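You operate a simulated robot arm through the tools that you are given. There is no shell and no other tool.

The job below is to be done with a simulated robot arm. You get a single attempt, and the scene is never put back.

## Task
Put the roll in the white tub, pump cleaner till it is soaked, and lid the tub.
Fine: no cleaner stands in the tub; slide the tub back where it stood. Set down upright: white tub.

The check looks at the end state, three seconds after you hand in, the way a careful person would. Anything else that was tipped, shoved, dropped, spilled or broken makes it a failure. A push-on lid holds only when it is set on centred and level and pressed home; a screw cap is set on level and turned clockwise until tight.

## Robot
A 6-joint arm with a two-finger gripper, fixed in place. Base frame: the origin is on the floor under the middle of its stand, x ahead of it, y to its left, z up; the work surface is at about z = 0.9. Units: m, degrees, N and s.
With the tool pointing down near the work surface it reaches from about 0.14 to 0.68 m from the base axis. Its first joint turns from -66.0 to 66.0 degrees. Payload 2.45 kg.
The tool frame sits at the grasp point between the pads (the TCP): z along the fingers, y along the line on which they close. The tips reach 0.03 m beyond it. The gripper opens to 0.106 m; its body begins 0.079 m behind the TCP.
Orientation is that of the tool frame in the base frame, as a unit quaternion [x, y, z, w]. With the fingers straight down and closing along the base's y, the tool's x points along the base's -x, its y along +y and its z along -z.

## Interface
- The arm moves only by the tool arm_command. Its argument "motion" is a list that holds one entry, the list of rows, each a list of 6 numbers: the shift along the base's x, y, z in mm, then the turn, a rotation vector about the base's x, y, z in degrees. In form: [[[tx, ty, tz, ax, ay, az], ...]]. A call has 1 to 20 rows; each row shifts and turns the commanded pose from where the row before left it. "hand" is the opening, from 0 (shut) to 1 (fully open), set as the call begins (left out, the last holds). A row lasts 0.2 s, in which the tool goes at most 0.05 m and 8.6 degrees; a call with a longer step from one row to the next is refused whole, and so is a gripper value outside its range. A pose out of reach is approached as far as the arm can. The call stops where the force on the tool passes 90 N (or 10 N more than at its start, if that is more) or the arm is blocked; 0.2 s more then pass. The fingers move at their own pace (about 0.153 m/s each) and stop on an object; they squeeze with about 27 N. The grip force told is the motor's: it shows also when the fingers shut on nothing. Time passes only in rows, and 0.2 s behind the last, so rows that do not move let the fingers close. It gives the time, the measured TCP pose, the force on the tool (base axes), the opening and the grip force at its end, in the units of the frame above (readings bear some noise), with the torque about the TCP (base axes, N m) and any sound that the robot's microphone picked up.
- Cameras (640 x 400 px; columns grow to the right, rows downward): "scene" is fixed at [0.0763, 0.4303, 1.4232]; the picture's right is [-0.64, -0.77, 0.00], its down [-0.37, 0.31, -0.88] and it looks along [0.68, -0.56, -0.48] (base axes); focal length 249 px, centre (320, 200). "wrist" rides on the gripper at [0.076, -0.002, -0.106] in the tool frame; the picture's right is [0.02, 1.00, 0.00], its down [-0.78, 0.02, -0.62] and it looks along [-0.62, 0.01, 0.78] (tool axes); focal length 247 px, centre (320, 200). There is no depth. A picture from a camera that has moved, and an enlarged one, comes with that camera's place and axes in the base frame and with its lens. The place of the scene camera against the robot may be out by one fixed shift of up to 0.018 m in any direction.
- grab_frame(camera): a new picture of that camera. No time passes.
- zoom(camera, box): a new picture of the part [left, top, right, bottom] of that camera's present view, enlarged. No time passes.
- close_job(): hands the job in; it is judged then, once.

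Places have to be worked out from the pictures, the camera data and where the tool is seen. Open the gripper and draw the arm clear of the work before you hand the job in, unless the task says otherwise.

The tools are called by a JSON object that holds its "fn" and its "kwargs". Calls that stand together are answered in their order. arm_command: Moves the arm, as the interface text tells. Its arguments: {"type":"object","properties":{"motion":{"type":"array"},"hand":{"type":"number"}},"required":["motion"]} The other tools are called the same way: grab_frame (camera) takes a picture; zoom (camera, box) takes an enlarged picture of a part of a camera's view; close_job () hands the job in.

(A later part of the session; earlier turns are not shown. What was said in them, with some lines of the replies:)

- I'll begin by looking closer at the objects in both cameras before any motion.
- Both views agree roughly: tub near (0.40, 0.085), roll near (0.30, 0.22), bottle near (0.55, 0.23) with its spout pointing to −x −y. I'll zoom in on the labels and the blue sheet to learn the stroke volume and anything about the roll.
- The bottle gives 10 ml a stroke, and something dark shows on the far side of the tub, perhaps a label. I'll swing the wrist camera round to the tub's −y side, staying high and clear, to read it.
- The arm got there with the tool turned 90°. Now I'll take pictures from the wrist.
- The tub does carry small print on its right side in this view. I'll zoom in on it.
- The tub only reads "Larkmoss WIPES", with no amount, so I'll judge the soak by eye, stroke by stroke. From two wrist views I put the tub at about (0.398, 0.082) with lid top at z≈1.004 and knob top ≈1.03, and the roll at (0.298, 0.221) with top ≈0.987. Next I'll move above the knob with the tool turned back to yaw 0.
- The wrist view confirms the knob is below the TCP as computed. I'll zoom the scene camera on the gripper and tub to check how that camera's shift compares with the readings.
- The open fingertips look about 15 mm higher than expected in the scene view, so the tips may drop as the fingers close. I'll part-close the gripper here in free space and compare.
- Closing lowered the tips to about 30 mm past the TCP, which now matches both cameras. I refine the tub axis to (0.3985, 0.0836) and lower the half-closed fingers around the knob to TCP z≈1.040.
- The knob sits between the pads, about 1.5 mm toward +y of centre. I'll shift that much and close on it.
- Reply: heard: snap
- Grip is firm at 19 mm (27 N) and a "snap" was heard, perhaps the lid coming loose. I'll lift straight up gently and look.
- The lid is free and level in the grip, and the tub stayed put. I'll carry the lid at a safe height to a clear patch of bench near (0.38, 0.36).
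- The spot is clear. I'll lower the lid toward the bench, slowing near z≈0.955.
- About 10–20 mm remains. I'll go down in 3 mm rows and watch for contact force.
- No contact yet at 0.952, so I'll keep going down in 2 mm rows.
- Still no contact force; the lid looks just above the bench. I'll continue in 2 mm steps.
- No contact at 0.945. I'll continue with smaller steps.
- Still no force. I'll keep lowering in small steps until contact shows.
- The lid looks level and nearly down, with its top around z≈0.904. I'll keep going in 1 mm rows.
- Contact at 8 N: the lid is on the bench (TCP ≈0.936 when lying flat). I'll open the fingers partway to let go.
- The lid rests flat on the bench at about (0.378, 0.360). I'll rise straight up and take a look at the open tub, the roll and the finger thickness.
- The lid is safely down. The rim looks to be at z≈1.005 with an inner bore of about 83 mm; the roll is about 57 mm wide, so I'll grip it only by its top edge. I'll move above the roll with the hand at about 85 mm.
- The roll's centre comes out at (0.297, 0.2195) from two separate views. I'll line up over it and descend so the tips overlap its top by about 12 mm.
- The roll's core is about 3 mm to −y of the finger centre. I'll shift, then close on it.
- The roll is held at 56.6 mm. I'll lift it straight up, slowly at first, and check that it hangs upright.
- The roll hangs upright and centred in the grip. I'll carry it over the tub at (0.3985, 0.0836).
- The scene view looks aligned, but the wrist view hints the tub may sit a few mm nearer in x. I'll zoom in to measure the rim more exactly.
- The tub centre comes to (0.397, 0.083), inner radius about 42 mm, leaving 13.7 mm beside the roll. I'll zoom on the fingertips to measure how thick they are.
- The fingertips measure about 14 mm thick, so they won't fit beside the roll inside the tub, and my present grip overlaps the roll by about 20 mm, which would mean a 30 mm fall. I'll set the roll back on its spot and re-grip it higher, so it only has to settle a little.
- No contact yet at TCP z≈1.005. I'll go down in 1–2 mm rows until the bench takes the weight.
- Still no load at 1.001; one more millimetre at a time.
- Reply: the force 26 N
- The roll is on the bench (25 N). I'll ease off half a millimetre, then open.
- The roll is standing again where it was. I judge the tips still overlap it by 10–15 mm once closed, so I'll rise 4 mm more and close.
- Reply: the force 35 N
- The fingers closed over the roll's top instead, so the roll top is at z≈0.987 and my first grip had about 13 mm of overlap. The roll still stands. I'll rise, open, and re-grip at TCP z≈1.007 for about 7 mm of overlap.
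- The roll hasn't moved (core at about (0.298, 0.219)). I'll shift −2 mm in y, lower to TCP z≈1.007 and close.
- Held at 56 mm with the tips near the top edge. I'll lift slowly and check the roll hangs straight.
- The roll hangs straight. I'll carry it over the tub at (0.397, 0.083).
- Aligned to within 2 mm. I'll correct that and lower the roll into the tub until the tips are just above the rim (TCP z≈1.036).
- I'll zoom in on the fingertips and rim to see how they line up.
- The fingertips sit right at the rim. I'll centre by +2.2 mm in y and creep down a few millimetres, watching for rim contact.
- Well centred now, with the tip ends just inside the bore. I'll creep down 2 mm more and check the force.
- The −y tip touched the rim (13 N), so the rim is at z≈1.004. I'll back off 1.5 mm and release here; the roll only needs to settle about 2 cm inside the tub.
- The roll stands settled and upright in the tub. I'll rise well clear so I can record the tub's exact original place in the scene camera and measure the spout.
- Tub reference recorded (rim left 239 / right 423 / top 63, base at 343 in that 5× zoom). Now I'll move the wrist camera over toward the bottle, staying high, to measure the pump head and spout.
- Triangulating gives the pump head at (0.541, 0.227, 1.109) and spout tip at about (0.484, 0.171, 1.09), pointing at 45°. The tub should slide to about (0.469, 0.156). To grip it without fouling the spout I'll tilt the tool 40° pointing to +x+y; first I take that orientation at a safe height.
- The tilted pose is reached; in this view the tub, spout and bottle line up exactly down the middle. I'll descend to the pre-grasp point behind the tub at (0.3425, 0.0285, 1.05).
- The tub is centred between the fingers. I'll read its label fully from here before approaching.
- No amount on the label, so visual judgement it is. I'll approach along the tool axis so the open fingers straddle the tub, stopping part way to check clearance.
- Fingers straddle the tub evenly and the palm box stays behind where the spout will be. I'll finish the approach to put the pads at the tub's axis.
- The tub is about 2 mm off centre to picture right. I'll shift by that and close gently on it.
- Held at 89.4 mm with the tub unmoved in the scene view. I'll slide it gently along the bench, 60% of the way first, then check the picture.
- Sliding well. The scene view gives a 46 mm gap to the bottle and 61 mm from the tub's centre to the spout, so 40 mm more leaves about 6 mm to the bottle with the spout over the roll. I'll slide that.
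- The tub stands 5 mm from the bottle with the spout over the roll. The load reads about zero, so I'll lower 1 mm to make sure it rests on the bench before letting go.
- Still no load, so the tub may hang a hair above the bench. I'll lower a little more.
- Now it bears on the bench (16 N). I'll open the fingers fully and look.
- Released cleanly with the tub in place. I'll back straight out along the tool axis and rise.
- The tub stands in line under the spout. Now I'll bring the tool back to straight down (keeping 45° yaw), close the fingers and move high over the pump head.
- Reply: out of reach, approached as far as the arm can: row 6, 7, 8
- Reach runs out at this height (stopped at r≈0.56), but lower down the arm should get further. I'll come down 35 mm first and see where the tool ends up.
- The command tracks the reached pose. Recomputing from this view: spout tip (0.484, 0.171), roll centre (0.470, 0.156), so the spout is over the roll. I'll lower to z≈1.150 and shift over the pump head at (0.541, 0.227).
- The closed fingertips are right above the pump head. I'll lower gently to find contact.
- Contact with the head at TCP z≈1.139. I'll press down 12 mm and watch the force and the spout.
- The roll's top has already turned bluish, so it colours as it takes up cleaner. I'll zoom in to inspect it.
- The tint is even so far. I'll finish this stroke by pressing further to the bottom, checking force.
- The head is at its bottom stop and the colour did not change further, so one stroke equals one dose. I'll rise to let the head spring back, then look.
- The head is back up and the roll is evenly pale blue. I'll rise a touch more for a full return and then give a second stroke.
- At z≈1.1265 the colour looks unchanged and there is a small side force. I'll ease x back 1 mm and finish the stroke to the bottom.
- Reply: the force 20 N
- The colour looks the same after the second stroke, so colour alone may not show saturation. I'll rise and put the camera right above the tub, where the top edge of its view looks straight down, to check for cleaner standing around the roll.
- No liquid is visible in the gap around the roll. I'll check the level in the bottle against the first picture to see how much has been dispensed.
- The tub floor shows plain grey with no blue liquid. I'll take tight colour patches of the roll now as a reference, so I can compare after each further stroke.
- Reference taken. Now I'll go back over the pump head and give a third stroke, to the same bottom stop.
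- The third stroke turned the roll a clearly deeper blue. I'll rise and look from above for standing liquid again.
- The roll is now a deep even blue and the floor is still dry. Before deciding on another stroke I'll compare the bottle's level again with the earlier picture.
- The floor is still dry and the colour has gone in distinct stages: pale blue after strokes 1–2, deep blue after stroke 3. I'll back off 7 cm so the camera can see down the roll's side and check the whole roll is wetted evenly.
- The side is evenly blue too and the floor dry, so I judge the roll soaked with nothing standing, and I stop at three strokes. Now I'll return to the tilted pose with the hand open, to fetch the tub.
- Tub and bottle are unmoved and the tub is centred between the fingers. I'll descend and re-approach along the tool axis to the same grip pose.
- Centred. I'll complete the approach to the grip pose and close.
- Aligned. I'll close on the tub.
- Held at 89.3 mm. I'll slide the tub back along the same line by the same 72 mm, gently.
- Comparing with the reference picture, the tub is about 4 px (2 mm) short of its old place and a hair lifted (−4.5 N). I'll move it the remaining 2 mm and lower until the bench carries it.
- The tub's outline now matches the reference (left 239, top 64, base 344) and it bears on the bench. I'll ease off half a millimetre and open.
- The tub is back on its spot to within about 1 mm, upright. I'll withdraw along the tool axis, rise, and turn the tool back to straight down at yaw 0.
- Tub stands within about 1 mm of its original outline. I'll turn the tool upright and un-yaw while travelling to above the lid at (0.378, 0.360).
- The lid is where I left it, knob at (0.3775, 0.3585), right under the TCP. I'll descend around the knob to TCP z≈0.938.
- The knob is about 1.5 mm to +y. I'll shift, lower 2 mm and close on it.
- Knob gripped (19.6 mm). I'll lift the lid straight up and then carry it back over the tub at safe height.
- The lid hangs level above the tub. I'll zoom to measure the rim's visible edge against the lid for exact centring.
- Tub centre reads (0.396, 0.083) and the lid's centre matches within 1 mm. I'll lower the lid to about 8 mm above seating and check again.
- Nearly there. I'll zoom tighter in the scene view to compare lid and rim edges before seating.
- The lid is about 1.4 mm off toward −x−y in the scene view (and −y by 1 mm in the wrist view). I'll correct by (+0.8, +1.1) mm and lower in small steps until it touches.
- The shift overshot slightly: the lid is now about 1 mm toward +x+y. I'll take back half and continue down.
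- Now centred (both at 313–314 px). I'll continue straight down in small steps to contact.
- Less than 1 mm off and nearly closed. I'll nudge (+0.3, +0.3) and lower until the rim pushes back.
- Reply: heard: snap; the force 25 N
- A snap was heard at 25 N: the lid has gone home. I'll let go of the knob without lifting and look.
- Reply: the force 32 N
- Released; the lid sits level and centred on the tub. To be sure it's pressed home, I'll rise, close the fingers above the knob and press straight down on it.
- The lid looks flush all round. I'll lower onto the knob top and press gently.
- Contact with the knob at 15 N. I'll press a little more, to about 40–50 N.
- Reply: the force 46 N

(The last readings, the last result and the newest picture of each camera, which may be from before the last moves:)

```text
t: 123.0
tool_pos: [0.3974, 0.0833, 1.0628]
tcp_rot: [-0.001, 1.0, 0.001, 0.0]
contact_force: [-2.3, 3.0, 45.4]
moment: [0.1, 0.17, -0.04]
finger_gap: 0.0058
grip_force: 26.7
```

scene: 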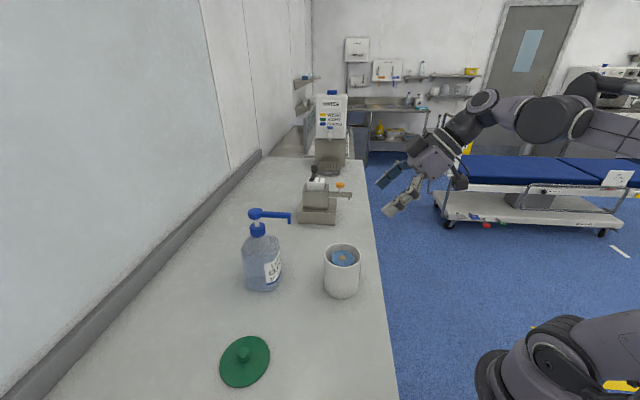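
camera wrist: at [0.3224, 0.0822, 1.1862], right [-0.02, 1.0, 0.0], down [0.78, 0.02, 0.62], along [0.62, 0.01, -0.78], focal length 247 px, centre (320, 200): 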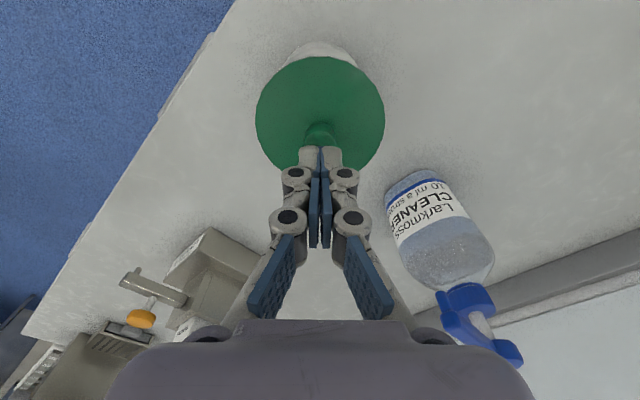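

45 N with no further travel: the lid is fully home. I'll rise straight up and draw clear, opening the gripper.

{"fn": "arm_command", "kwargs": {"motion": [[[0, 0, 3, 0, 0, 0], [0, 0, 10, 0, 0, 0], [0, 0, 25, 0, 0, 0], [0, 0, 35, 0, 0, 0], [0, 0, 35, 0, 0, 0], [-10, 0, 35, 0, 0, 0], [-20, 0, 35, 0, 0, 0], [-20, 0, 30, 0, 0, 0], [-15, 0, 0, 0, 0, 0], [0, 0, 0, 0, 0, 0]]]}}

{"fn": "arm_command", "kwargs": {"motion": [[[0, 0, 0, 0, 0, 0], [0, 0, 0, 0, 0, 0], [0, 0, 0, 0, 0, 0]]], "hand": 1.0}}

{"fn": "grab_frame", "kwargs": {"camera": "scene"}}

{"fn": "grab_frame", "kwargs": {"camera": "wrist"}}

{"fn": "zoom", "kwargs": {"camera": "scene", "box": [310, 230, 370, 310]}}

```text
t: 125.2
tool_pos: [0.3338, 0.0859, 1.2682]
tcp_rot: [0.001, 1.0, 0.0, 0.0]
contact_force: [-1.0, -1.1, 0.0]
moment: [-0.01, 0.0, 0.02]
finger_gap: 0.0
grip_force: 26.9
```

```text
t: 126.0
tool_pos: [0.3329, 0.086, 1.2702]
tcp_rot: [0.0, 1.0, 0.0, 0.0]
contact_force: [0.4, 0.1, 0.2]
moment: [-0.01, -0.01, -0.01]
finger_gap: 0.1061
grip_force: 0.0
```

```text
taken
```

scene: 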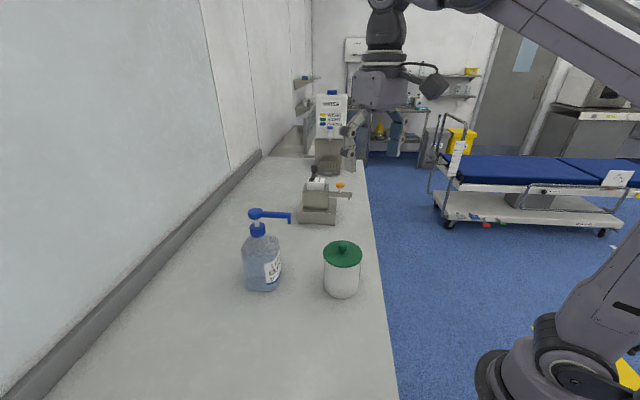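

```text
taken
camera wrist: at [0.2584, 0.084, 1.3753], right [-0.02, 1.0, 0.0], down [0.78, 0.02, 0.62], along [0.62, 0.01, -0.78], focal length 247 px, centre (320, 200)
```

wrist: 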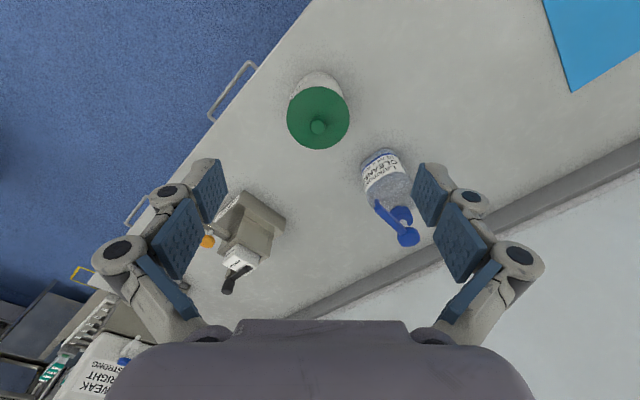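

```text
5.00 times, centred on (340, 270) of scene
camera zoom: at [0.0763, 0.4303, 1.4232], right [-0.64, -0.77, 0.0], down [-0.37, 0.31, -0.88], along [0.68, -0.56, -0.48], focal length 1245 px, centre (220, -150)
```

zoom: 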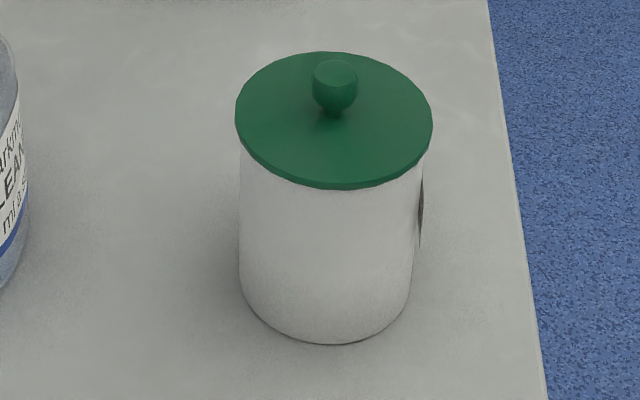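

The scene looks right. The lid is flush and level on the upright tub, which is within about 1 mm of where it stood. The bottle and the other objects are unmoved, and there are no spills. The roll had turned an even deep blue and the tub floor was dry when I lidded it. The gripper is open and the arm is clear, so I'm handing in.

{"fn": "close_job", "kwargs": {}}

```text
The job is handed in.
```

I put the roll in the white tub, pumped three strokes of cleaner onto it, slid the tub back and lidded it. I then handed the job in. The one thing I couldn't confirm is whether three strokes counts as fully soaked.

- **Soaking:** no label gives the amount the roll needs, so I judged it by colour. It looked the same pale blue after the first and second strokes, then turned an even deep blue after the third, on the top and down the side I could see. I stopped there rather than risk cleaner standing in the tub; at 10 ml a stroke that is about 30 ml. If the roll needed more, it is under-soaked.
- **Standing cleaner:** I looked straight down beside the roll after the third stroke and the tub floor was dry.
- **Tub:** it is upright and within about 1 mm of its original place, compared against the fixed camera.
- **Lid:** it snapped on, sits level and centred to about 1 mm, and did not move when I pressed the knob at 45 N.
- **Roll:** the fingers don't fit beside it inside the tub, so I let it go with its base about 2 cm above the floor. It settled upright.

The bottle and everything else looked unmoved, with no spills. The gripper is open and the arm is clear.
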